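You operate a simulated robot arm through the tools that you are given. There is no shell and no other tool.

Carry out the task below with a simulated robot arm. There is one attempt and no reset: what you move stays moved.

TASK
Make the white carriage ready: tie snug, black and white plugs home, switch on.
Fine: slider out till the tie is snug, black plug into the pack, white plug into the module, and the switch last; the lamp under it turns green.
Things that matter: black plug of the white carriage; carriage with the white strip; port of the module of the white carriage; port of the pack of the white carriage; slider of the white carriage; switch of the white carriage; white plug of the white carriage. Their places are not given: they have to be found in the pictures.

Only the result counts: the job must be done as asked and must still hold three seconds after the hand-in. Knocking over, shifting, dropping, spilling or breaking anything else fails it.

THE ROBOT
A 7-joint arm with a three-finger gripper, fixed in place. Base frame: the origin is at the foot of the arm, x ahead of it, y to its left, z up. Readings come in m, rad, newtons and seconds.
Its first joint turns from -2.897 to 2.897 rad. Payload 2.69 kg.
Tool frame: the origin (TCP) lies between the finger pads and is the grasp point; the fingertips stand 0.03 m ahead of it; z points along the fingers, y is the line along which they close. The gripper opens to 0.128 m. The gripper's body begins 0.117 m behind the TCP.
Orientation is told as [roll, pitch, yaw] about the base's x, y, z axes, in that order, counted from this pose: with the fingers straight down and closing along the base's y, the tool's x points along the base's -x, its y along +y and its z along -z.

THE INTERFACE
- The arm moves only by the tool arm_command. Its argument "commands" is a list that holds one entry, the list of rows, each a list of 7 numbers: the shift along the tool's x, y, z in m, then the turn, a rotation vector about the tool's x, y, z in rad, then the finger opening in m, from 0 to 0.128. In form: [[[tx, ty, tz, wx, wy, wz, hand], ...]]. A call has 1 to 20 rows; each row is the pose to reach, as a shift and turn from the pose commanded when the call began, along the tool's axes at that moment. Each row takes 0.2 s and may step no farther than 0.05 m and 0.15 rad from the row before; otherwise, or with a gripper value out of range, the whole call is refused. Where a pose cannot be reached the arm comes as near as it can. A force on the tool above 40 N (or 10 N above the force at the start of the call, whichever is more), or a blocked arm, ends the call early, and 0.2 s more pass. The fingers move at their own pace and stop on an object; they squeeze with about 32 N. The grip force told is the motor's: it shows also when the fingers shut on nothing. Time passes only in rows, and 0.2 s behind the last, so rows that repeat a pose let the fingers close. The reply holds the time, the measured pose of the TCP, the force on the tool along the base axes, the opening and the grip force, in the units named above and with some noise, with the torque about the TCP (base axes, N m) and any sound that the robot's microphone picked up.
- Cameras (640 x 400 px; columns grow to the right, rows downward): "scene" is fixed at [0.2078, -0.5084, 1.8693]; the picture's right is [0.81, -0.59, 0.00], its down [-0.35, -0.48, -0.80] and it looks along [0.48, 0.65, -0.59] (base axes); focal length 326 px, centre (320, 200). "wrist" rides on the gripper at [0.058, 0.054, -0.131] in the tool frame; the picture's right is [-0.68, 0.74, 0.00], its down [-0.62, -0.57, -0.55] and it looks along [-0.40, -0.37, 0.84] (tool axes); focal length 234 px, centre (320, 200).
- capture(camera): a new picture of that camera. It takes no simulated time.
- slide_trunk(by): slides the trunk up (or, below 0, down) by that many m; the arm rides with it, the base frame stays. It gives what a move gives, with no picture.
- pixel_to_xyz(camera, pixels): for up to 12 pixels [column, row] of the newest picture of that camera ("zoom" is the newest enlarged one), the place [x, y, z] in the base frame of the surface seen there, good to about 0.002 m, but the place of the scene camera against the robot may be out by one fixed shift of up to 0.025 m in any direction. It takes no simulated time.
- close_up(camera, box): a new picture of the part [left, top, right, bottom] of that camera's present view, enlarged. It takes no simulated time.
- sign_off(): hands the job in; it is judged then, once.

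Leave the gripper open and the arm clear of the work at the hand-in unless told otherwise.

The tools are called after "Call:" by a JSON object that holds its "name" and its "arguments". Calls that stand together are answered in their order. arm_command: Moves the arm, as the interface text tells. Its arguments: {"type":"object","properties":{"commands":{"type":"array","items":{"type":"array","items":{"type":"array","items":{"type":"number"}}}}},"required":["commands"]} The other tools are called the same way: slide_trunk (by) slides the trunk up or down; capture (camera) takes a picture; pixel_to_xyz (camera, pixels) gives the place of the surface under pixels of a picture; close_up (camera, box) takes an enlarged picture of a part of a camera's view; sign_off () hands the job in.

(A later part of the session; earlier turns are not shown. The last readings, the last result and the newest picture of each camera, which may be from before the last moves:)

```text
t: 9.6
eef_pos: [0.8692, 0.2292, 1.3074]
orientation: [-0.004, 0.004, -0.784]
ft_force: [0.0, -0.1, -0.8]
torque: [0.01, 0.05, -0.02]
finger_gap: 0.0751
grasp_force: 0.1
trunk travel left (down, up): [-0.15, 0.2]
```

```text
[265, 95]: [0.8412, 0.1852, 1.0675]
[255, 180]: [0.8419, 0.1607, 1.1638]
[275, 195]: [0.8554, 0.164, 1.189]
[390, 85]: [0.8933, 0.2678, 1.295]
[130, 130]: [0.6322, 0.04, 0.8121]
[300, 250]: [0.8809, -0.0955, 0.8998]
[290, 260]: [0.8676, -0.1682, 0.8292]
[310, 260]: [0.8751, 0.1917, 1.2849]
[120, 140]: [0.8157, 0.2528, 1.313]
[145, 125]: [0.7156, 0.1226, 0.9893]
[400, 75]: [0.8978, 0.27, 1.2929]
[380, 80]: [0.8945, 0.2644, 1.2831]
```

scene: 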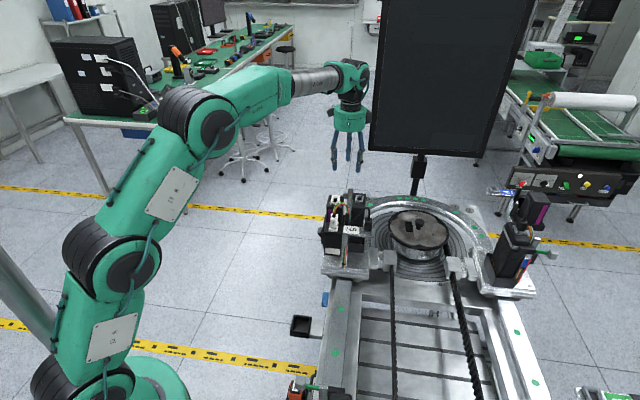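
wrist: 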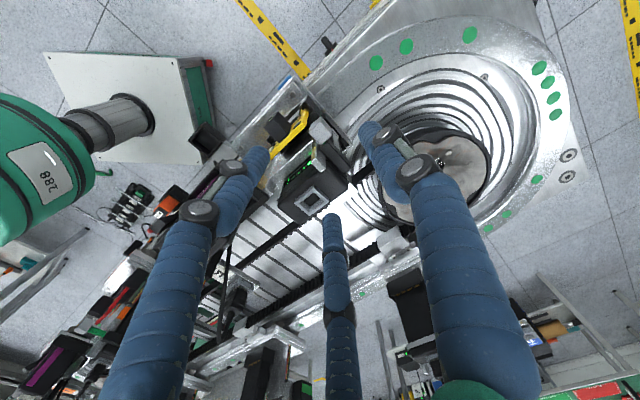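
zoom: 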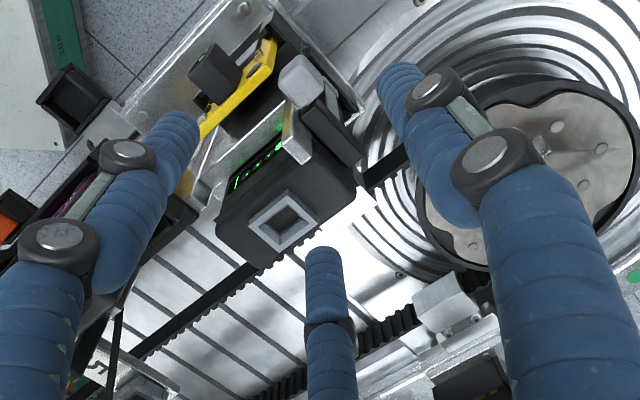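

The gripper behaves as three fingers at 120°. I re-plan: yaw +15° puts one finger hooking the knob's far-inner corner, one on its near side (clear of the post) and one outside. I rotate to yaw 15° above the knob first.

Call:
{"name": "arm_command", "arguments": {"commands": [[[0.0003, 0.0003, 0.001, -0.0002, -0.0007, -0.131, 0.056], [0.0006, 0.0006, 0.002, -0.0004, -0.0014, -0.2615, 0.056], [0.0009, 0.0009, 0.003, -0.0006, -0.0021, -0.392, 0.056], [0.0012, 0.0012, 0.004, -0.0008, -0.0028, -0.523, 0.056], [0.0016, 0.0015, 0.005, -0.001, -0.0036, -0.654, 0.056], [0.0019, 0.0018, 0.006, -0.0012, -0.0043, -0.785, 0.056], [0.0022, 0.002, 0.007, -0.0014, -0.005, -0.916, 0.056], [0.0025, 0.0023, 0.0074, -0.0015, -0.0057, -1.046, 0.056], [0.0025, 0.0023, 0.0074, -0.0015, -0.0057, -1.046, 0.056]]]}}

Call:
{"name": "capture", "arguments": {"camera": "wrist"}}

Call:
{"name": "close_up", "arguments": {"camera": "wrist", "box": [220, 100, 420, 240]}}

```text
t: 11.6
eef_pos: [0.8676, 0.232, 1.299]
orientation: [0.0, 0.0, 0.264]
ft_force: [-0.3, 0.3, -0.8]
torque: [0.0, -0.01, 0.01]
finger_gap: 0.056
grasp_force: 0.0
trunk travel left (down, up): [-0.15, 0.2]
```

```text
taken
```

wrist: 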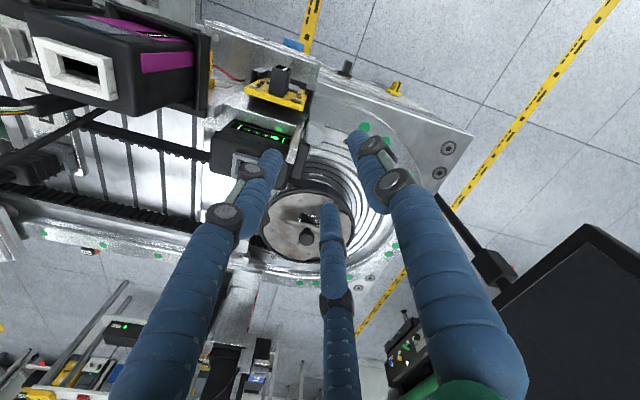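

```text
2.86 times, centred on (320, 170) of wrist
```

zoom: 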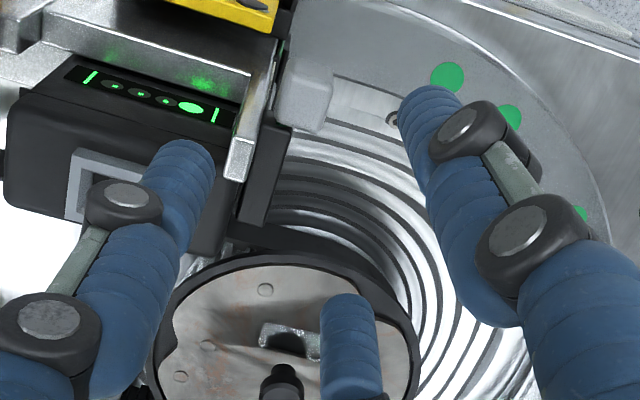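

From this view knob is at zoom (310,100), post at (245,155). I measure them again together with finger tips.

Call:
{"name": "close_up", "arguments": {"camera": "wrist", "box": [260, 110, 360, 190]}}

Call:
{"name": "pixel_to_xyz", "arguments": {"camera": "zoom", "pixels": [[290, 65], [290, 120], [350, 80], [330, 140], [275, 140], [310, 100], [365, 100], [215, 190], [190, 220], [230, 200], [245, 235], [285, 150]]}}

Call:
{"name": "arm_command", "arguments": {"commands": [[[0, 0, 0, 0, 0, 0, 0.056]]]}}

```text
5.00 times, centred on (310, 150) of wrist
```

zoom: 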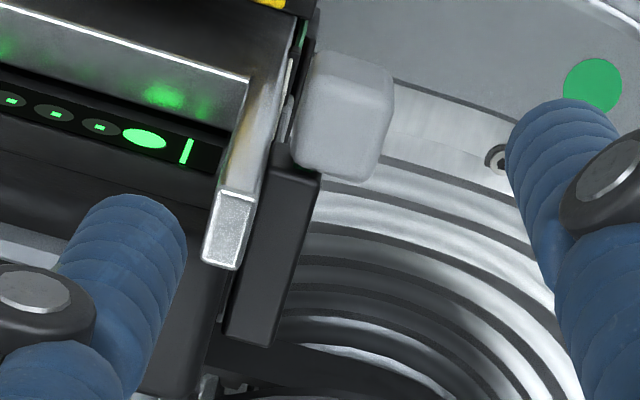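

```text
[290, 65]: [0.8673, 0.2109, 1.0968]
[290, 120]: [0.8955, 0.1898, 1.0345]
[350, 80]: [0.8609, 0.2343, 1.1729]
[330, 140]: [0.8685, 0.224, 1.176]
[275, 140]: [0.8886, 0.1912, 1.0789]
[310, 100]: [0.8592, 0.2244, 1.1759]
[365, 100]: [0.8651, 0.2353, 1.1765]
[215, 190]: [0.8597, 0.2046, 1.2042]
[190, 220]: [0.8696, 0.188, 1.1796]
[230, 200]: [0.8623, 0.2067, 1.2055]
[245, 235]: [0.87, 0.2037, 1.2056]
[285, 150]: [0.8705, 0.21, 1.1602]
```

```text
t: 12.0
eef_pos: [0.8684, 0.2333, 1.2995]
orientation: [0.0, 0.0, 0.262]
ft_force: [0.9, -0.2, 0.1]
torque: [-0.01, -0.02, 0.02]
finger_gap: 0.0561
grasp_force: 0.0
trunk travel left (down, up): [-0.15, 0.2]
```

TCP now averages (0.868,0.2327), which suits. The fingers should clear post and block, so I descend to z≈1.180 in small steps.

Call:
{"name": "arm_command", "arguments": {"commands": [[[0, 0, 0.03, 0, 0, 0, 0.056], [0, 0, 0.06, 0, 0, 0, 0.056], [0, 0, 0.08, 0, 0, 0, 0.056], [0, 0, 0.095, 0, 0, 0, 0.056], [0, 0, 0.108, 0, 0, 0, 0.056], [0, 0, 0.1195, 0, 0, 0, 0.056]]]}}

Call:
{"name": "capture", "arguments": {"camera": "wrist"}}

Call:
{"name": "close_up", "arguments": {"camera": "wrist", "box": [220, 120, 420, 260]}}

Call:
{"name": "close_up", "arguments": {"camera": "scene", "box": [310, 150, 390, 220]}}

```text
t: 13.4
eef_pos: [0.8694, 0.2335, 1.179]
orientation: [0.001, 0.0, 0.262]
ft_force: [-0.2, -0.8, -0.3]
torque: [-0.03, 0.01, -0.01]
finger_gap: 0.0559
grasp_force: 0.0
trunk travel left (down, up): [-0.15, 0.2]
```

```text
taken
```

wrist: 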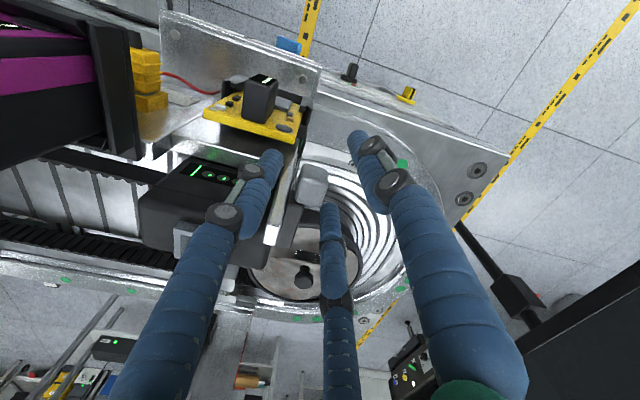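

```text
2.86 times, centred on (320, 190) of wrist
```

zoom: 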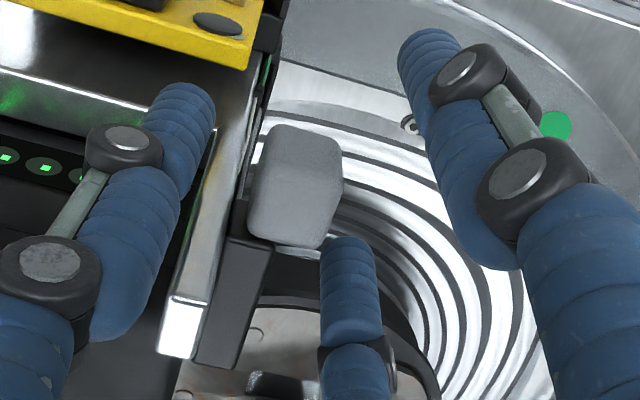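

```text
5.71 times, centred on (350, 185) of scene
```

zoom: 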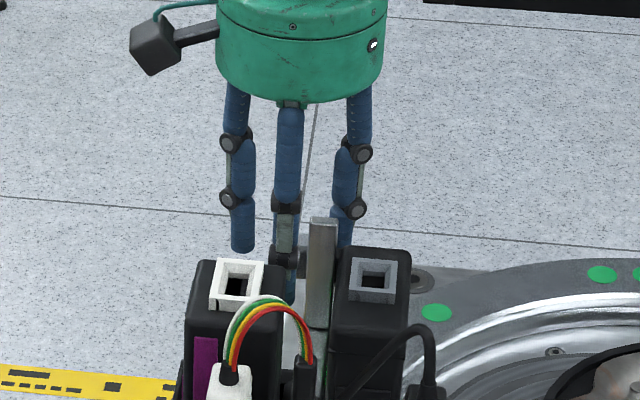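

The three fingers surround the knob without contact. I close the hand on it.

Call:
{"name": "arm_command", "arguments": {"commands": [[[0, 0, 0, 0, 0, 0, 0.036], [0, 0, 0, 0, 0, 0, 0.02], [0, 0, 0, 0, 0, 0, 0.01], [0, 0, 0, 0, 0, 0, 0.01]]]}}

Call:
{"name": "capture", "arguments": {"camera": "wrist"}}

Call:
{"name": "close_up", "arguments": {"camera": "wrist", "box": [220, 120, 420, 260]}}

Call:
{"name": "close_up", "arguments": {"camera": "scene", "box": [310, 150, 390, 220]}}

```text
t: 14.4
eef_pos: [0.8682, 0.232, 1.1779]
orientation: [-0.001, 0.001, 0.261]
ft_force: [-10.8, -10.2, -2.4]
torque: [-0.55, 0.65, -0.16]
finger_gap: 0.0247
grasp_force: 44.7
trunk travel left (down, up): [-0.15, 0.2]
```

```text
taken
```

wrist: 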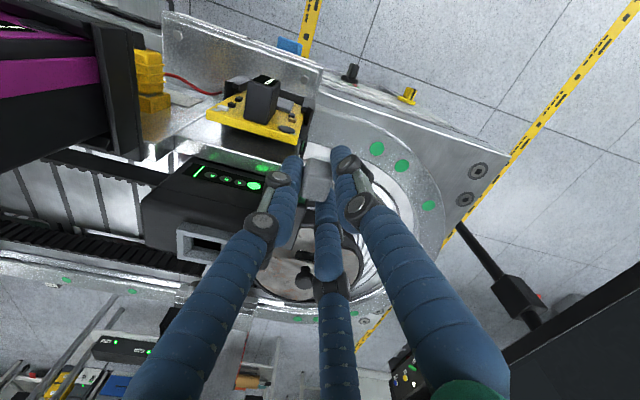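

```text
2.86 times, centred on (320, 190) of wrist
```

zoom: 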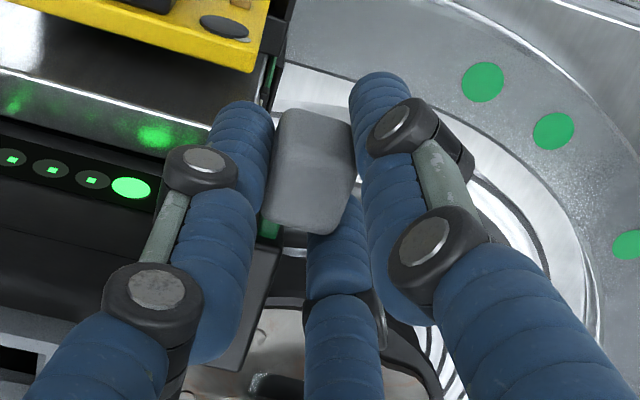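

```text
5.71 times, centred on (350, 185) of scene
```

zoom: 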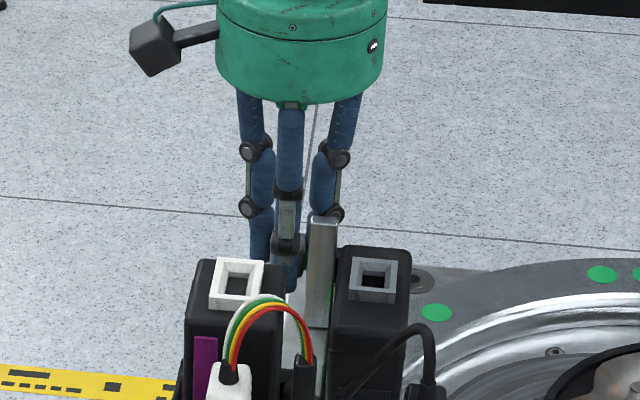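

The knob is held (gap 0.0247) and green rod is just appearing. I pull outward (−v) slowly, 10 mm first, reading the force.

Call:
{"name": "arm_command", "arguments": {"commands": [[[0.0019, 0.0019, 0, 0, 0, 0, 0.01], [0.0034, 0.0038, 0, 0, 0, 0, 0.01], [0.0047, 0.006, 0, 0, 0, 0, 0.01], [0.0059, 0.0082, 0, 0, 0, 0, 0.01]]]}}

Call:
{"name": "close_up", "arguments": {"camera": "wrist", "box": [220, 120, 420, 260]}}

```text
t: 15.4
eef_pos: [0.8606, 0.2388, 1.1796]
orientation: [0.0, 0.0, 0.263]
ft_force: [-6.5, -7.4, -11.0]
torque: [-0.2, 0.1, -0.14]
finger_gap: 0.0246
grasp_force: 45.3
trunk travel left (down, up): [-0.15, 0.2]
```

```text
2.86 times, centred on (320, 190) of wrist
```

zoom: 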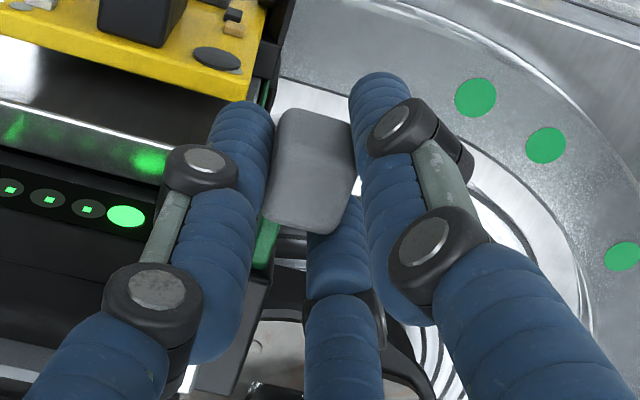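

The knob follows with little resistance. I pull another 8 mm.

Call:
{"name": "arm_command", "arguments": {"commands": [[[0.0019, 0.0012, 0.0005, 0, 0, 0, 0.01], [0.0029, 0.0029, 0.0005, 0, 0, 0, 0.01], [0.0039, 0.0047, 0.0005, 0, 0, 0, 0.01], [0.0049, 0.0064, 0.0005, 0, 0, 0, 0.01]]]}}

Call:
{"name": "close_up", "arguments": {"camera": "wrist", "box": [220, 120, 420, 260]}}

Call:
{"name": "close_up", "arguments": {"camera": "scene", "box": [310, 150, 390, 220]}}

```text
t: 16.4
eef_pos: [0.8542, 0.2453, 1.1798]
orientation: [0.0, -0.001, 0.261]
ft_force: [-1.9, -2.6, -7.7]
torque: [-0.06, 0.05, 0.0]
finger_gap: 0.0246
grasp_force: 44.8
trunk travel left (down, up): [-0.15, 0.2]
```

```text
2.86 times, centred on (320, 190) of wrist
```

zoom: 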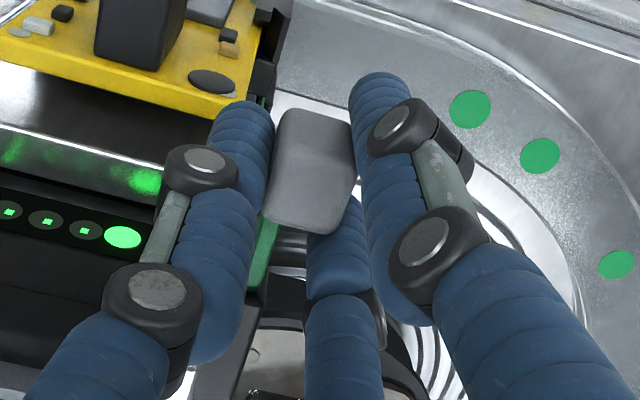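

```text
5.71 times, centred on (350, 185) of scene
```

zoom: 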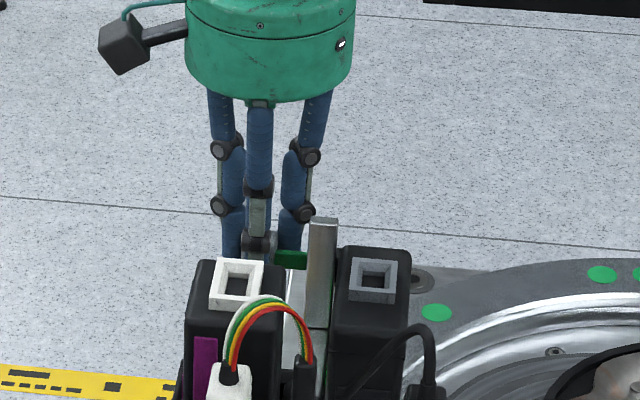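

TCP has moved about 19 mm outward and green rod shows in the scene view at (290,258). I measure the knob and the rod now.

Call:
{"name": "close_up", "arguments": {"camera": "wrist", "box": [280, 140, 360, 220]}}

Call:
{"name": "pixel_to_xyz", "arguments": {"camera": "zoom", "pixels": [[300, 150], [350, 190], [300, 215], [275, 290], [300, 270], [330, 260], [225, 320], [240, 290], [190, 330], [345, 130]]}}

```text
5.00 times, centred on (320, 180) of wrist
```

zoom: 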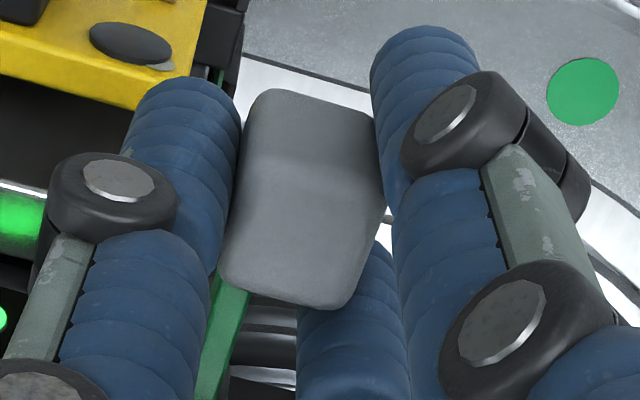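

```text
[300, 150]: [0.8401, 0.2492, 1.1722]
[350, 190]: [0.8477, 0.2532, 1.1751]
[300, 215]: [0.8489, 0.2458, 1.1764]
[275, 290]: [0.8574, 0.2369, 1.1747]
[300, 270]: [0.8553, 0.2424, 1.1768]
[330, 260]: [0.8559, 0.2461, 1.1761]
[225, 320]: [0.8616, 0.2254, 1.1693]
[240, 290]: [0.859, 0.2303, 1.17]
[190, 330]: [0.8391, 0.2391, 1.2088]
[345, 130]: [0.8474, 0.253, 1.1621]
```

The knob has come out about 26 mm; carriage 4's rod shows about 34 mm exposed versus 30 mm here. I continue 2 mm at a time, watching force.

Call:
{"name": "arm_command", "arguments": {"commands": [[[0.0005, 0.0009, 0, 0, 0, 0, 0.01], [0.001, 0.0017, 0, 0, 0, 0, 0.01], [0.001, 0.0017, 0, 0, 0, 0, 0.01]]]}}

Call:
{"name": "arm_command", "arguments": {"commands": [[[0.0005, 0.0009, 0, 0, 0, 0, 0.01], [0.001, 0.0017, 0, 0, 0, 0, 0.01], [0.001, 0.0017, 0, 0, 0, 0, 0.01]]]}}

Call:
{"name": "capture", "arguments": {"camera": "scene"}}

Call:
{"name": "close_up", "arguments": {"camera": "wrist", "box": [200, 120, 400, 280]}}

```text
t: 17.2
eef_pos: [0.8523, 0.2456, 1.1801]
orientation: [-0.002, 0.001, 0.263]
ft_force: [-1.8, -2.3, -7.1]
torque: [-0.08, 0.11, -0.01]
finger_gap: 0.0246
grasp_force: 45.1
trunk travel left (down, up): [-0.15, 0.2]
```

```text
t: 18.0
eef_pos: [0.8522, 0.247, 1.178]
orientation: [-0.002, -0.002, 0.262]
ft_force: [-2.5, -1.6, -4.8]
torque: [-0.1, 0.18, -0.04]
finger_gap: 0.0246
grasp_force: 45.0
trunk travel left (down, up): [-0.15, 0.2]
```

```text
taken
```

scene: 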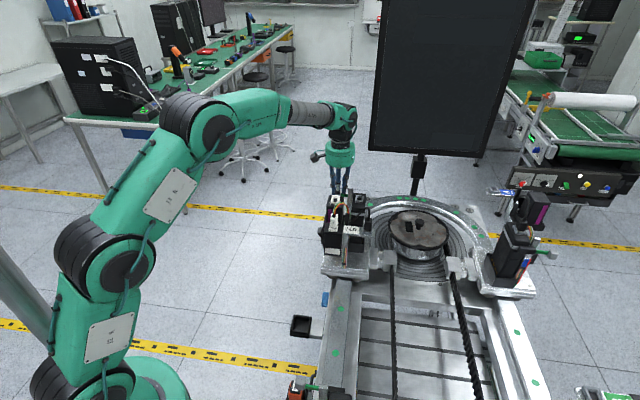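

```text
2.50 times, centred on (300, 200) of wrist
```

zoom: 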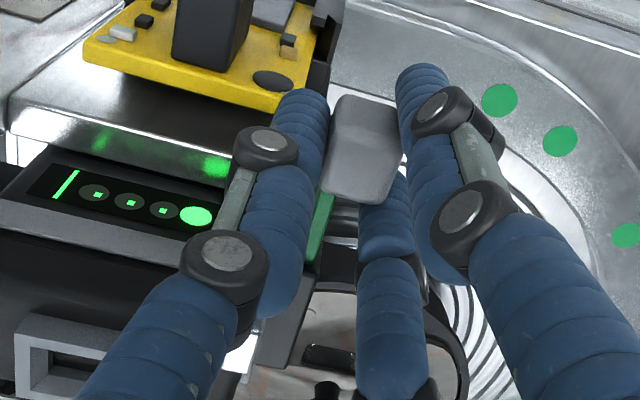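

A grey band now shows around the pack at zoom (100,245), above the gauge — the tie. I zoom there to judge whether it is snug.

Call:
{"name": "close_up", "arguments": {"camera": "wrist", "box": [160, 160, 290, 290]}}

Call:
{"name": "close_up", "arguments": {"camera": "scene", "box": [320, 170, 400, 230]}}

```text
3.08 times, centred on (225, 225) of wrist
```

zoom: 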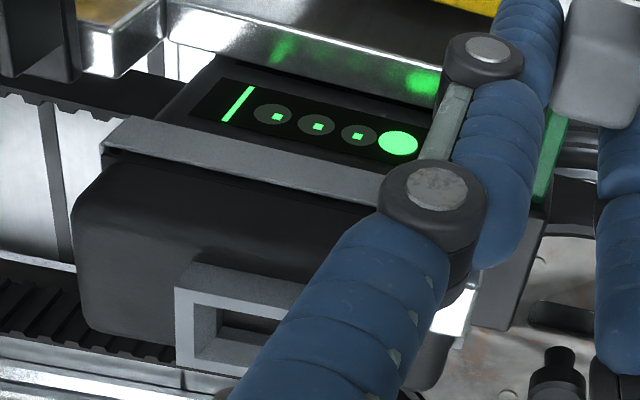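

```text
6.67 times, centred on (360, 200) of scene
```

zoom: 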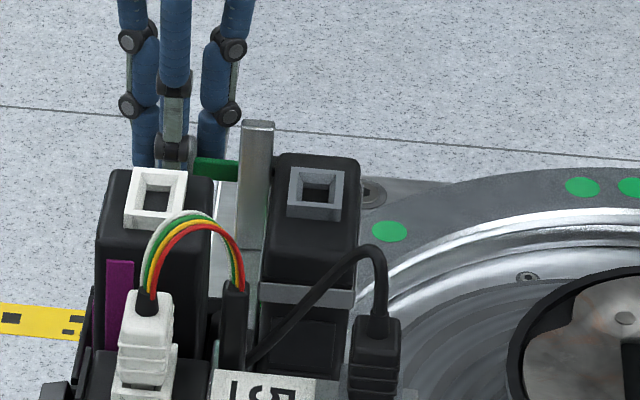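

The band now wraps the pack (scene zoom (310,297)), matching the finished carriage 4. I compare carriage 4's knob-to-post distance with mine.

Call:
{"name": "close_up", "arguments": {"camera": "scene", "box": [530, 230, 570, 262]}}

Call:
{"name": "pixel_to_xyz", "arguments": {"camera": "zoom", "pixels": [[260, 75], [340, 80], [300, 75], [420, 270], [560, 290], [550, 330], [450, 350], [540, 370], [430, 300], [260, 250], [380, 320], [240, 280]]}}

Call:
{"name": "close_up", "arguments": {"camera": "wrist", "box": [280, 140, 360, 220]}}

Call:
{"name": "pixel_to_xyz", "arguments": {"camera": "zoom", "pixels": [[290, 105], [330, 110], [350, 190], [300, 215], [275, 290], [320, 280], [300, 150], [240, 300]]}}

```text
12.50 times, centred on (550, 246) of scene
```

zoom: 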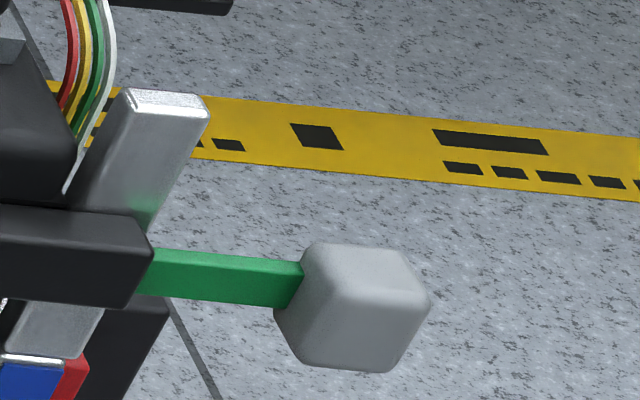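

```text
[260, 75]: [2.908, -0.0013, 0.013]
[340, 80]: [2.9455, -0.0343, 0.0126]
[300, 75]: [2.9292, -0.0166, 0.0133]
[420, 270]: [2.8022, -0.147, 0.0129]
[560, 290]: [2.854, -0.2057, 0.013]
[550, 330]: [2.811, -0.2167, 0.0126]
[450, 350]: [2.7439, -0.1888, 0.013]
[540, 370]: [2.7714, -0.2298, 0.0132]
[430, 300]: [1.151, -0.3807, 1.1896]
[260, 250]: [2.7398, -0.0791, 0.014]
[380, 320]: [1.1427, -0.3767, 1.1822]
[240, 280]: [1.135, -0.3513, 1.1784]
```

```text
5.00 times, centred on (320, 180) of wrist
```

zoom: 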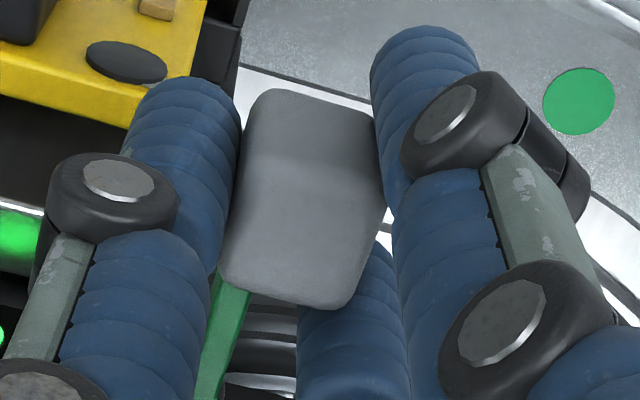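

```text
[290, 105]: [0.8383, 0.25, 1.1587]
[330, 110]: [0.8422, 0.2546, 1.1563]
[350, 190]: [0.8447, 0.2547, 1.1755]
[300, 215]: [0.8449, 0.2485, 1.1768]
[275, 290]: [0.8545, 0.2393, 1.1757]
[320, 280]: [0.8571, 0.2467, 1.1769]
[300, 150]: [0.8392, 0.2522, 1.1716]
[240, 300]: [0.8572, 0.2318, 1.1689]
```

Mine is out about 27–28 mm; carriage 4's about 31 mm. The tie just became snug, so I add 1.5 mm for margin while watching force.

Call:
{"name": "arm_command", "arguments": {"commands": [[[0.0004, 0.0006, 0, 0, 0, 0, 0.01], [0.0008, 0.0013, 0, 0, 0, 0, 0.01], [0.0008, 0.0013, 0, 0, 0, 0, 0.01]]]}}

Call:
{"name": "close_up", "arguments": {"camera": "scene", "box": [320, 170, 400, 230]}}

```text
t: 18.8
eef_pos: [0.8498, 0.2474, 1.1787]
orientation: [0.001, 0.0, 0.261]
ft_force: [-2.9, -0.3, -4.1]
torque: [-0.02, 0.11, -0.11]
finger_gap: 0.0249
grasp_force: 45.2
trunk travel left (down, up): [-0.15, 0.2]
```

```text
6.67 times, centred on (360, 200) of scene
```

zoom: 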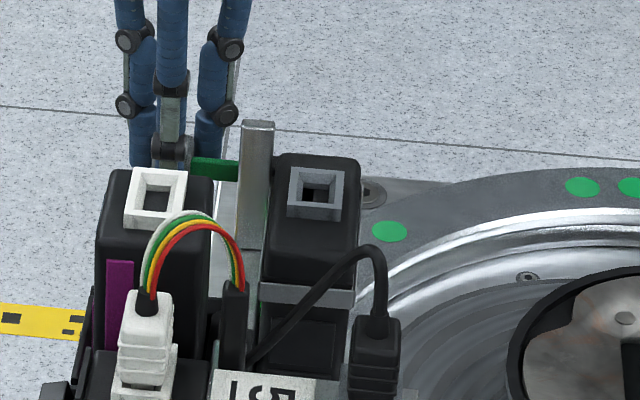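

The tie stays around the pack and force is still small, so I release: open the hand in place, then check.

Call:
{"name": "arm_command", "arguments": {"commands": [[[0, 0, 0, 0, 0, 0, 0.035], [0, 0, 0, 0, 0, 0, 0.045], [0, 0, 0, 0, 0, 0, 0.056], [0, 0, 0, 0, 0, 0, 0.056]]]}}

Call:
{"name": "close_up", "arguments": {"camera": "wrist", "box": [160, 120, 400, 280]}}

Call:
{"name": "close_up", "arguments": {"camera": "scene", "box": [320, 170, 400, 230]}}

```text
t: 19.8
eef_pos: [0.8498, 0.2472, 1.1811]
orientation: [0.0, -0.002, 0.261]
ft_force: [0.1, -0.2, -0.2]
torque: [0.0, 0.02, -0.01]
finger_gap: 0.0561
grasp_force: 0.2
trunk travel left (down, up): [-0.15, 0.2]
```

```text
2.50 times, centred on (280, 200) of wrist
```

zoom: 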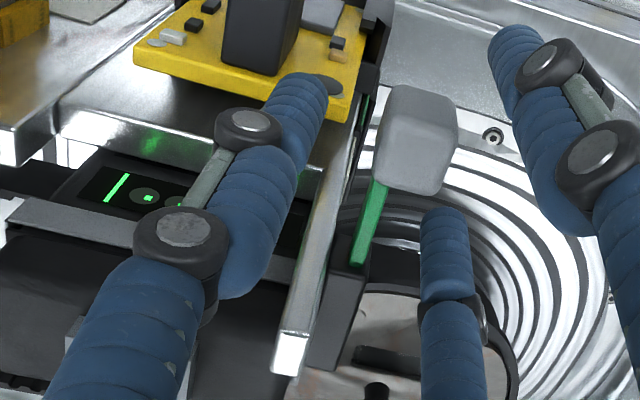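

```text
6.67 times, centred on (360, 200) of scene
```

zoom: 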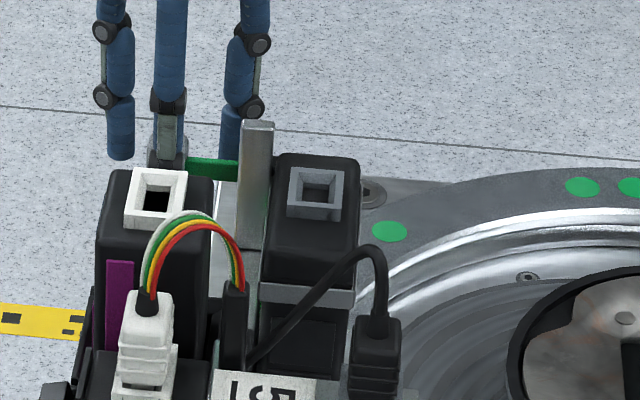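

The slider holds and the tie stays snug. I rise straight up to z≈1.40 and then shift to look down on the two parked plugs.

Call:
{"name": "arm_command", "arguments": {"commands": [[[0, 0, -0.04, 0, 0, 0, 0.056], [0, 0, -0.085, 0, 0, 0, 0.056], [0, 0, -0.13, 0, 0, 0, 0.056], [0, 0, -0.175, 0, 0, 0, 0.056], [0, 0, -0.22, 0, 0, 0, 0.056], [0.0216, -0.0356, -0.22, 0, 0, 0, 0.056], [0.0433, -0.0712, -0.22, 0, 0, 0, 0.056], [0.0649, -0.1068, -0.22, 0, 0, 0, 0.056], [0.0865, -0.1425, -0.22, 0, 0, 0, 0.056], [0.1082, -0.1781, -0.22, 0, 0, 0, 0.056], [0.1298, -0.2137, -0.22, 0, 0, 0, 0.056]]]}}

Call:
{"name": "capture", "arguments": {"camera": "wrist"}}

Call:
{"name": "close_up", "arguments": {"camera": "wrist", "box": [220, 20, 440, 180]}}

```text
t: 22.2
eef_pos: [0.7807, 0.0081, 1.3992]
orientation: [0.0, -0.002, 0.262]
ft_force: [0.6, 0.2, 0.1]
torque: [-0.01, 0.0, 0.0]
finger_gap: 0.0562
grasp_force: 0.1
trunk travel left (down, up): [-0.15, 0.2]
```

```text
taken
```

wrist: 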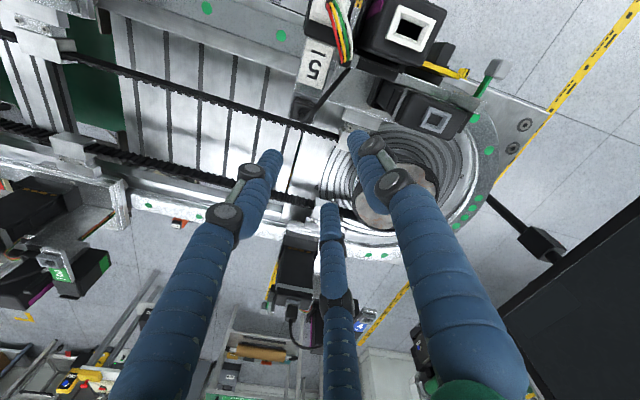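

```text
2.50 times, centred on (330, 100) of wrist
```

zoom: 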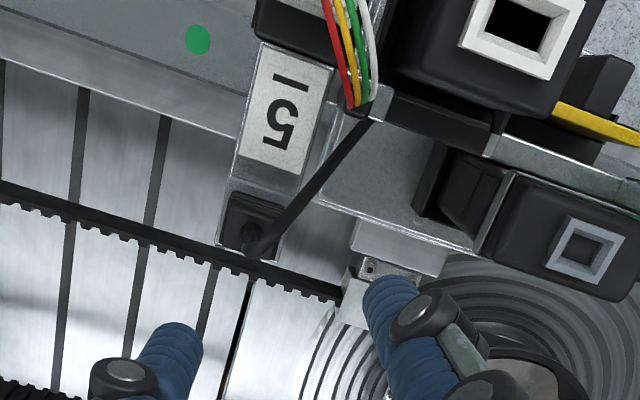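

The black plug is at zoom (250,225) on the strip's end. I zoom in on it and on the grey port.

Call:
{"name": "close_up", "arguments": {"camera": "wrist", "box": [280, 70, 360, 130]}}

Call:
{"name": "pixel_to_xyz", "arguments": {"camera": "zoom", "pixels": [[160, 195], [255, 200], [165, 270], [250, 270], [150, 180], [260, 185], [145, 290], [265, 295], [210, 230], [215, 260], [180, 215], [240, 215]]}}

Call:
{"name": "close_up", "arguments": {"camera": "wrist", "box": [400, 80, 480, 140]}}

```text
6.67 times, centred on (320, 100) of wrist
```

zoom: 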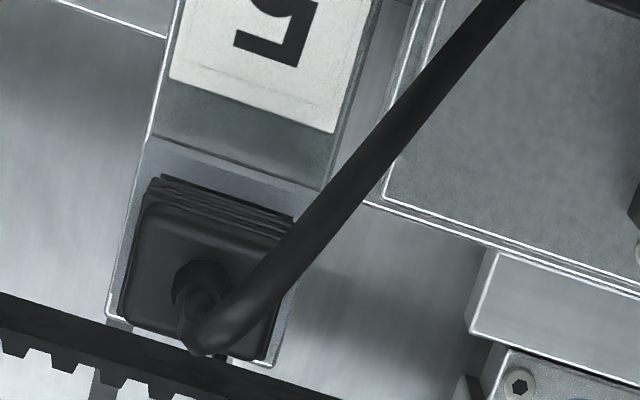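

```text
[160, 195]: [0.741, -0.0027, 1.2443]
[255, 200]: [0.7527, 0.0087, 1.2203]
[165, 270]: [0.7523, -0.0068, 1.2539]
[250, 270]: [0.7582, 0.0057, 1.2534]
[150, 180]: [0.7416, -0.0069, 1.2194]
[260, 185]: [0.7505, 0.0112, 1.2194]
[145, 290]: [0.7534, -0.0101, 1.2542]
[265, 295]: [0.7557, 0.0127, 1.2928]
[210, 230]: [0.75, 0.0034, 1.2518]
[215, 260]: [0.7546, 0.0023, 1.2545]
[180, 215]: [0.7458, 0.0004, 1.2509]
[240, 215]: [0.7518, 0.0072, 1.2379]
```

```text
6.67 times, centred on (440, 110) of wrist
```

zoom: 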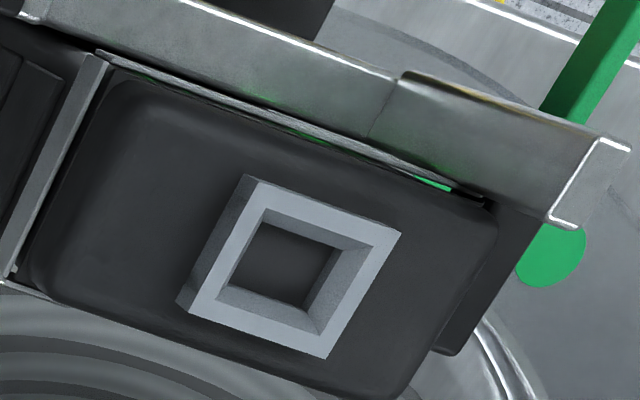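

I measure the grey port's corners in the current zoom.

Call:
{"name": "pixel_to_xyz", "arguments": {"camera": "zoom", "pixels": [[252, 185], [390, 235], [320, 350], [190, 303], [268, 215], [340, 250], [220, 280], [300, 325], [280, 265], [590, 170], [560, 225], [250, 265]]}}

Call:
{"name": "close_up", "arguments": {"camera": "wrist", "box": [285, 90, 335, 130]}}

```text
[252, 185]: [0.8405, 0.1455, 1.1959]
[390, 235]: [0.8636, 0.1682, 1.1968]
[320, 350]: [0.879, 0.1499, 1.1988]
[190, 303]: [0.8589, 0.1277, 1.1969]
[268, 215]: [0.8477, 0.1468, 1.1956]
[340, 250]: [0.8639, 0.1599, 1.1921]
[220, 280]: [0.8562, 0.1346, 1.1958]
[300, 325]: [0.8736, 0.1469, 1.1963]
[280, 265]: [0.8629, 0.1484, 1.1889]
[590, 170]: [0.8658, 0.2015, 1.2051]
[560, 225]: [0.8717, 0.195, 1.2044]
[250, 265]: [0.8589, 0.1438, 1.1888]
```

```text
10.00 times, centred on (310, 110) of wrist
```

zoom: 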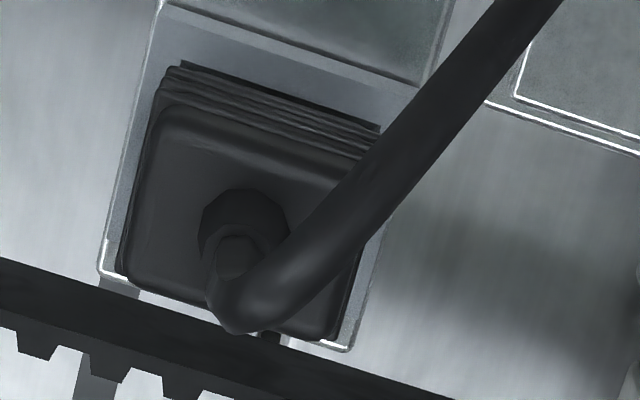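

Grey port centre works out to (0.861,0.148) with ring 31×25 mm, z 1.197. Now I measure the black plug's edges in this 10× zoom.

Call:
{"name": "pixel_to_xyz", "arguments": {"camera": "zoom", "pixels": [[140, 200], [130, 260], [180, 290], [310, 325], [340, 300], [360, 255], [200, 125], [300, 160], [235, 220], [330, 318], [170, 75], [375, 125]]}}

Call:
{"name": "pixel_to_xyz", "arguments": {"camera": "zoom", "pixels": [[240, 310], [300, 270], [400, 150], [500, 40], [125, 190], [110, 270], [345, 348], [390, 250], [230, 250], [160, 140], [280, 100], [415, 110]]}}

```text
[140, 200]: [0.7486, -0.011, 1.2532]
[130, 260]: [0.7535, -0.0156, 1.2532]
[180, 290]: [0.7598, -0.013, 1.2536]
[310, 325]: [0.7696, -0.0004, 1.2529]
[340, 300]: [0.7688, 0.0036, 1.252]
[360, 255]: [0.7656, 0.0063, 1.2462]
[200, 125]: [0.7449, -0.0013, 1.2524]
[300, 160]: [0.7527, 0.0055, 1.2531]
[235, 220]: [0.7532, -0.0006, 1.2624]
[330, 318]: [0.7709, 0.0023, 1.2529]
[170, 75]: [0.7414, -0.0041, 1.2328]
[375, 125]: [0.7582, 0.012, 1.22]
```

```text
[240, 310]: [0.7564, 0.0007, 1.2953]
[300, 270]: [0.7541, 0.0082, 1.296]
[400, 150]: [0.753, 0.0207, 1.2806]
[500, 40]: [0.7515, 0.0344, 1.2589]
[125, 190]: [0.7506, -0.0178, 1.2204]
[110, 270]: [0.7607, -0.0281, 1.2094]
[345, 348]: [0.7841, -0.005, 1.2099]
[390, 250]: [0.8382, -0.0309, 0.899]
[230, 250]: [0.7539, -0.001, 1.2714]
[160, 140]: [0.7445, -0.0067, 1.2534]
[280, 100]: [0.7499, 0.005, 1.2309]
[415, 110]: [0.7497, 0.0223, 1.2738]
```

The black plug is 25×19 mm, centred about (0.757,−0.002), top z 1.2535; its cable rises to z 1.296 and leaves toward the post. I rotate to yaw −45° above it (TCP z 1.34), a pose whose finger gaps match the cable.

Call:
{"name": "arm_command", "arguments": {"commands": [[[0.0033, -0.0005, 0.0075, 0, 0, 0.131, 0.056], [0.0065, -0.001, 0.015, 0, 0, 0.262, 0.056], [0.0098, -0.0016, 0.0225, 0, 0, 0.393, 0.056], [0.013, -0.0021, 0.03, 0, 0, 0.5235, 0.056], [0.0163, -0.0026, 0.0375, 0, 0, 0.6545, 0.056], [0.0195, -0.0032, 0.045, 0, 0, 0.7855, 0.056], [0.0228, -0.0037, 0.0525, 0, 0, 0.916, 0.056], [0.026, -0.0042, 0.06, 0, 0, 1.047, 0.056], [0.026, -0.0042, 0.06, 0, 0, 1.047, 0.056]]]}}

Call:
{"name": "capture", "arguments": {"camera": "wrist"}}

Call:
{"name": "close_up", "arguments": {"camera": "wrist", "box": [240, 110, 400, 220]}}

Call:
{"name": "close_up", "arguments": {"camera": "scene", "box": [320, 150, 420, 240]}}

```text
t: 24.2
eef_pos: [0.7556, -0.0031, 1.3393]
orientation: [-0.002, 0.001, -0.787]
ft_force: [0.3, -0.2, 0.4]
torque: [-0.02, 0.0, -0.03]
finger_gap: 0.0561
grasp_force: 0.0
trunk travel left (down, up): [-0.15, 0.2]
```

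```text
taken
```

wrist: 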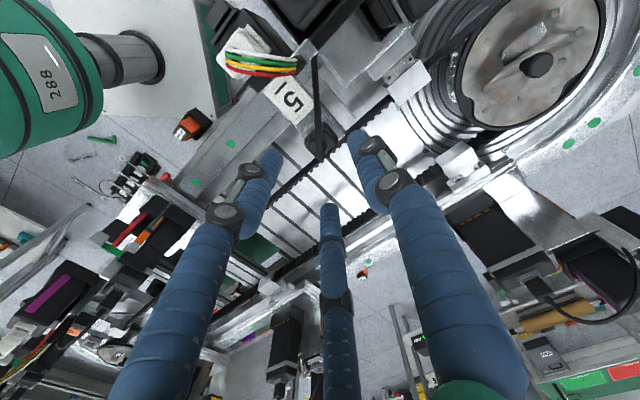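

```text
3.64 times, centred on (320, 165) of wrist
```

zoom: 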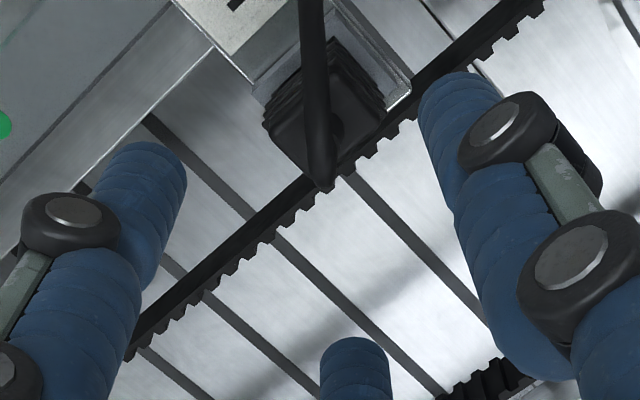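

```text
4.44 times, centred on (370, 195) of scene
```

zoom: 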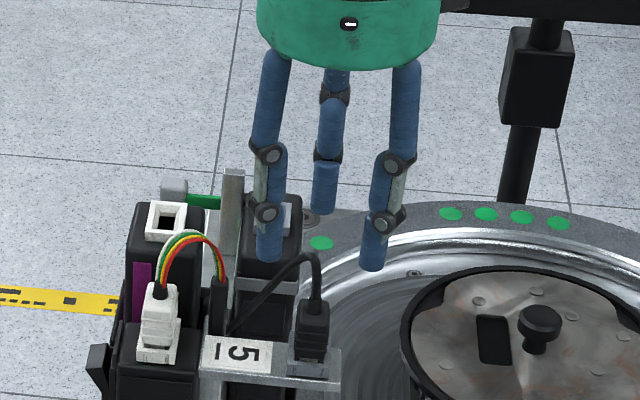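

Now over the plug. I verify plug position from this pose.

Call:
{"name": "close_up", "arguments": {"camera": "wrist", "box": [290, 110, 360, 170]}}

Call:
{"name": "pixel_to_xyz", "arguments": {"camera": "zoom", "pixels": [[225, 210], [240, 180], [290, 270], [330, 265], [375, 190], [395, 150], [345, 110], [270, 140], [250, 230], [360, 230], [300, 180], [345, 180]]}}

```text
6.67 times, centred on (325, 140) of wrist
```

zoom: 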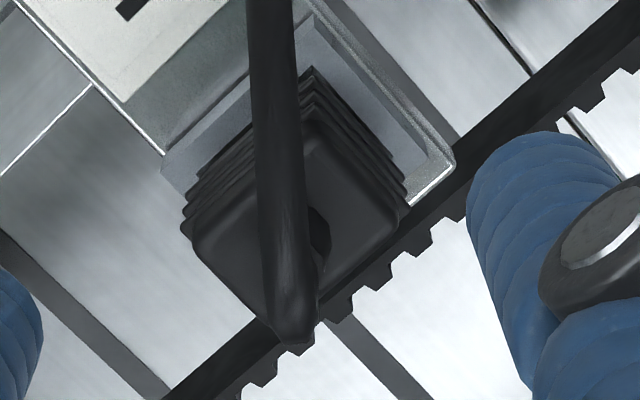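

```text
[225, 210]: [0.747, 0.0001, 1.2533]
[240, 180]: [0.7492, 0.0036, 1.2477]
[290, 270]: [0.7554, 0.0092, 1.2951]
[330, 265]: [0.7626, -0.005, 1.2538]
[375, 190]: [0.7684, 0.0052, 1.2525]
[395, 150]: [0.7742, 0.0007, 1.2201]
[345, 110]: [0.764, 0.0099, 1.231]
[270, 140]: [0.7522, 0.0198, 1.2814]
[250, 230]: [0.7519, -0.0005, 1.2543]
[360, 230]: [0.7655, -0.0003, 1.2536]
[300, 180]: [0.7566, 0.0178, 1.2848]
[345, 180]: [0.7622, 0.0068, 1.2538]
```

Plug centre agrees with the TCP to about 1 mm. I descend to TCP z≈1.255 (tips just above the holder).

Call:
{"name": "arm_command", "arguments": {"commands": [[[0, 0.0005, 0.025, 0, 0, 0, 0.052], [0, 0.0008, 0.045, 0, 0, 0, 0.052], [0, 0.0008, 0.06, 0, 0, 0, 0.052], [0, 0.0008, 0.074, 0, 0, 0, 0.052], [0, 0.0008, 0.0845, 0, 0, 0, 0.052]]]}}

Call:
{"name": "capture", "arguments": {"camera": "wrist"}}

Call:
{"name": "close_up", "arguments": {"camera": "wrist", "box": [230, 120, 410, 260]}}

Call:
{"name": "close_up", "arguments": {"camera": "scene", "box": [330, 180, 400, 240]}}

```text
t: 25.4
eef_pos: [0.7573, -0.0029, 1.2545]
orientation: [0.002, -0.003, -0.786]
ft_force: [0.1, -0.3, -0.9]
torque: [-0.03, 0.02, 0.0]
finger_gap: 0.0516
grasp_force: 0.0
trunk travel left (down, up): [-0.15, 0.2]
```

```text
taken
```

wrist: 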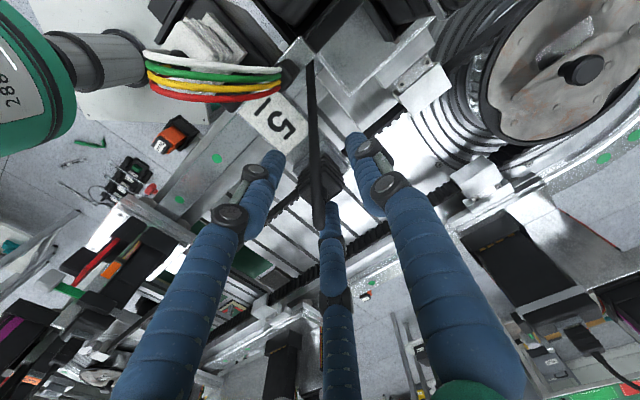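

```text
2.86 times, centred on (320, 190) of wrist
```

zoom: 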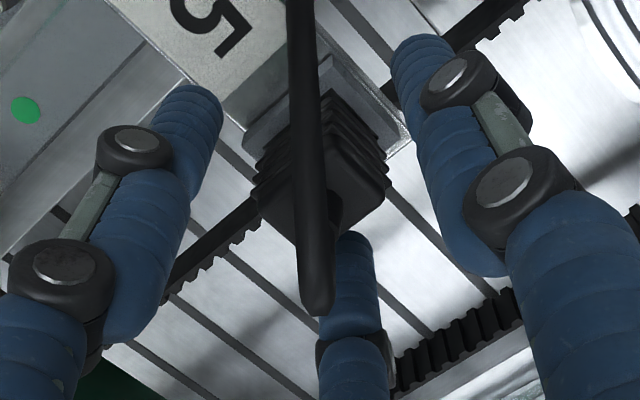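

```text
6.67 times, centred on (365, 210) of scene
```

zoom: 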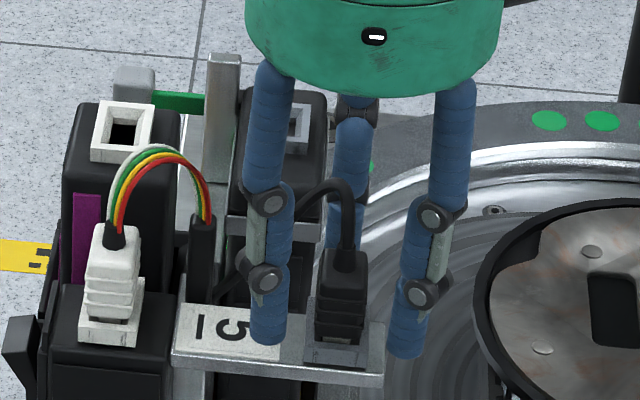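

The fingers surround the plug with no contact force. I close the hand on the black plug.

Call:
{"name": "arm_command", "arguments": {"commands": [[[0, 0, 0, 0, 0, 0, 0.04], [0, 0, 0, 0, 0, 0, 0.03], [0, 0, 0, 0, 0, 0, 0.015], [0, 0, 0, 0, 0, 0, 0.01], [0, 0, 0, 0, 0, 0, 0.01]]]}}

Call:
{"name": "close_up", "arguments": {"camera": "wrist", "box": [230, 120, 410, 260]}}

Call:
{"name": "close_up", "arguments": {"camera": "scene", "box": [330, 180, 400, 240]}}

```text
t: 26.6
eef_pos: [0.757, -0.0024, 1.2555]
orientation: [0.002, 0.0, -0.786]
ft_force: [2.5, -0.9, -0.8]
torque: [-0.03, -0.09, 0.01]
finger_gap: 0.0236
grasp_force: 32.0
trunk travel left (down, up): [-0.15, 0.2]
```

```text
2.86 times, centred on (320, 190) of wrist
```

zoom: 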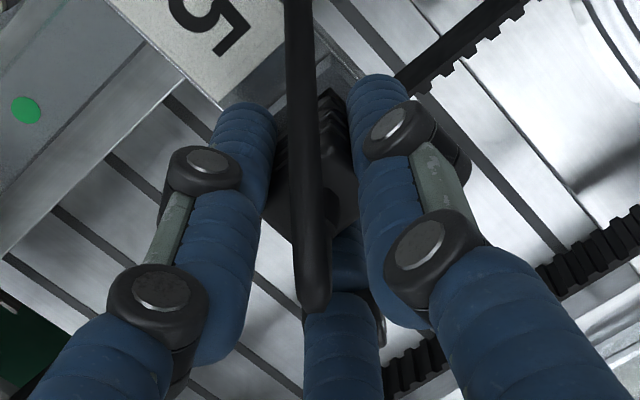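

```text
6.67 times, centred on (365, 210) of scene
```

zoom: 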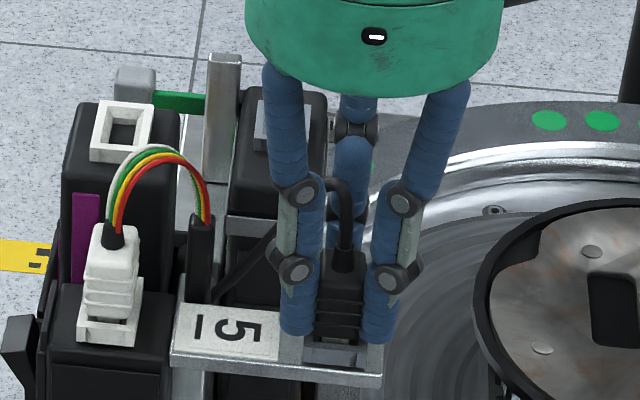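

The plug is gripped (gap 0.0236, 32 N). I pull it straight up slowly, 50 mm, reading the force.

Call:
{"name": "arm_command", "arguments": {"commands": [[[0, 0, -0.004, 0, 0, 0, 0.01], [0, 0, -0.008, 0, 0, 0, 0.01], [0, 0, -0.012, 0, 0, 0, 0.01], [0, 0, -0.018, 0, 0, 0, 0.01], [0, 0, -0.025, 0, 0, 0, 0.01], [0, 0, -0.035, 0, 0, 0, 0.01], [0, 0, -0.045, 0, 0, 0, 0.01]]]}}

Call:
{"name": "capture", "arguments": {"camera": "wrist"}}

Call:
{"name": "close_up", "arguments": {"camera": "wrist", "box": [230, 120, 410, 260]}}

Call:
{"name": "close_up", "arguments": {"camera": "scene", "box": [330, 170, 400, 240]}}

```text
t: 28.2
eef_pos: [0.7569, -0.002, 1.3002]
orientation: [0.0, 0.001, -0.787]
ft_force: [-0.1, -0.1, 1.0]
torque: [0.0, -0.04, 0.01]
finger_gap: 0.023
grasp_force: 31.9
trunk travel left (down, up): [-0.15, 0.2]
```

```text
taken
```

wrist: 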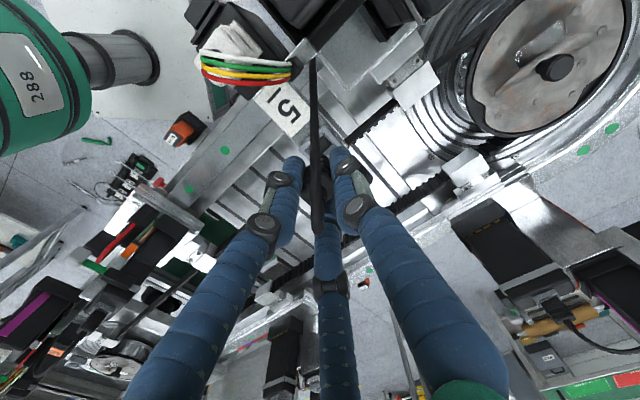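

```text
2.86 times, centred on (320, 190) of wrist
```

zoom: 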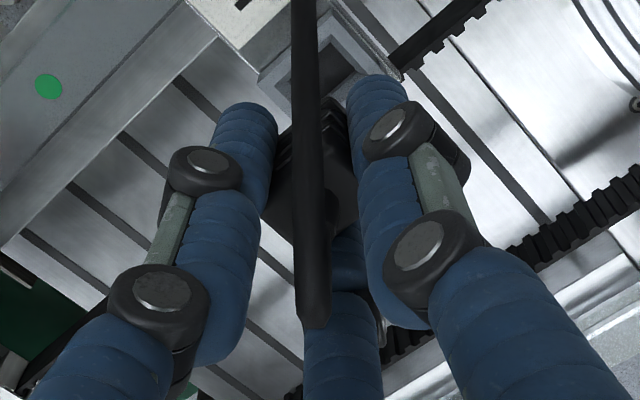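

```text
5.71 times, centred on (365, 205) of scene
```

zoom: 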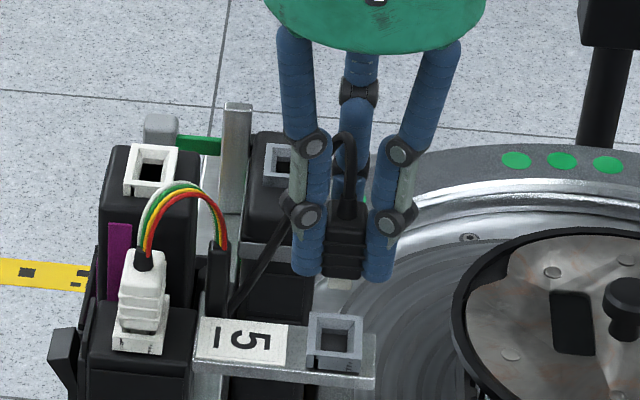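

The plug is out, with its light tip visible. I measure the now-empty holder ring to get the exact offset between holder and gripper.

Call:
{"name": "close_up", "arguments": {"camera": "wrist", "box": [290, 110, 360, 170]}}

Call:
{"name": "close_up", "arguments": {"camera": "scene", "box": [360, 205, 400, 240]}}

Call:
{"name": "pixel_to_xyz", "arguments": {"camera": "zoom", "pixels": [[185, 160], [275, 165], [270, 215], [165, 210], [120, 60], [200, 70], [230, 175], [150, 200], [280, 160], [145, 100], [175, 110], [60, 100]]}}

```text
6.67 times, centred on (325, 140) of wrist
```

zoom: 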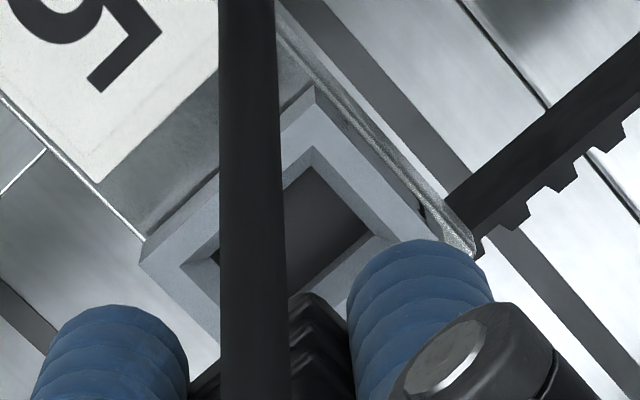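

```text
11.43 times, centred on (380, 222) of scene
```

zoom: 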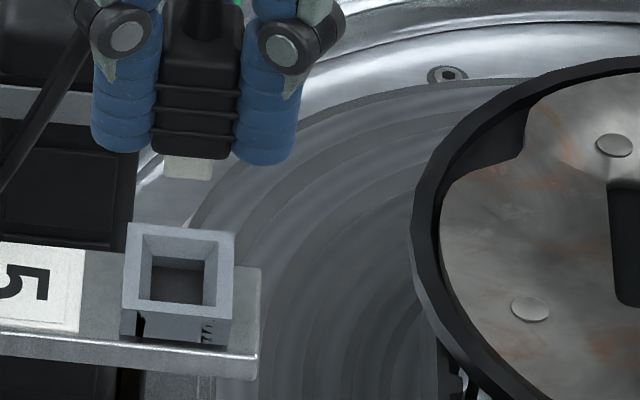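

```text
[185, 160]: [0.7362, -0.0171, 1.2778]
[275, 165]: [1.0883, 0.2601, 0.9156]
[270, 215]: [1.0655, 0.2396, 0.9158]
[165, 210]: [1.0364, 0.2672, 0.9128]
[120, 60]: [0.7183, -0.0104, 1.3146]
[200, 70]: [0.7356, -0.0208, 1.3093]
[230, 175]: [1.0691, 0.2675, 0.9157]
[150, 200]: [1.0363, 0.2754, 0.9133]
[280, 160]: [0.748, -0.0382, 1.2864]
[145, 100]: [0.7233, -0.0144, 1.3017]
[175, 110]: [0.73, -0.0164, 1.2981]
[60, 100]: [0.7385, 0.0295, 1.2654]
```

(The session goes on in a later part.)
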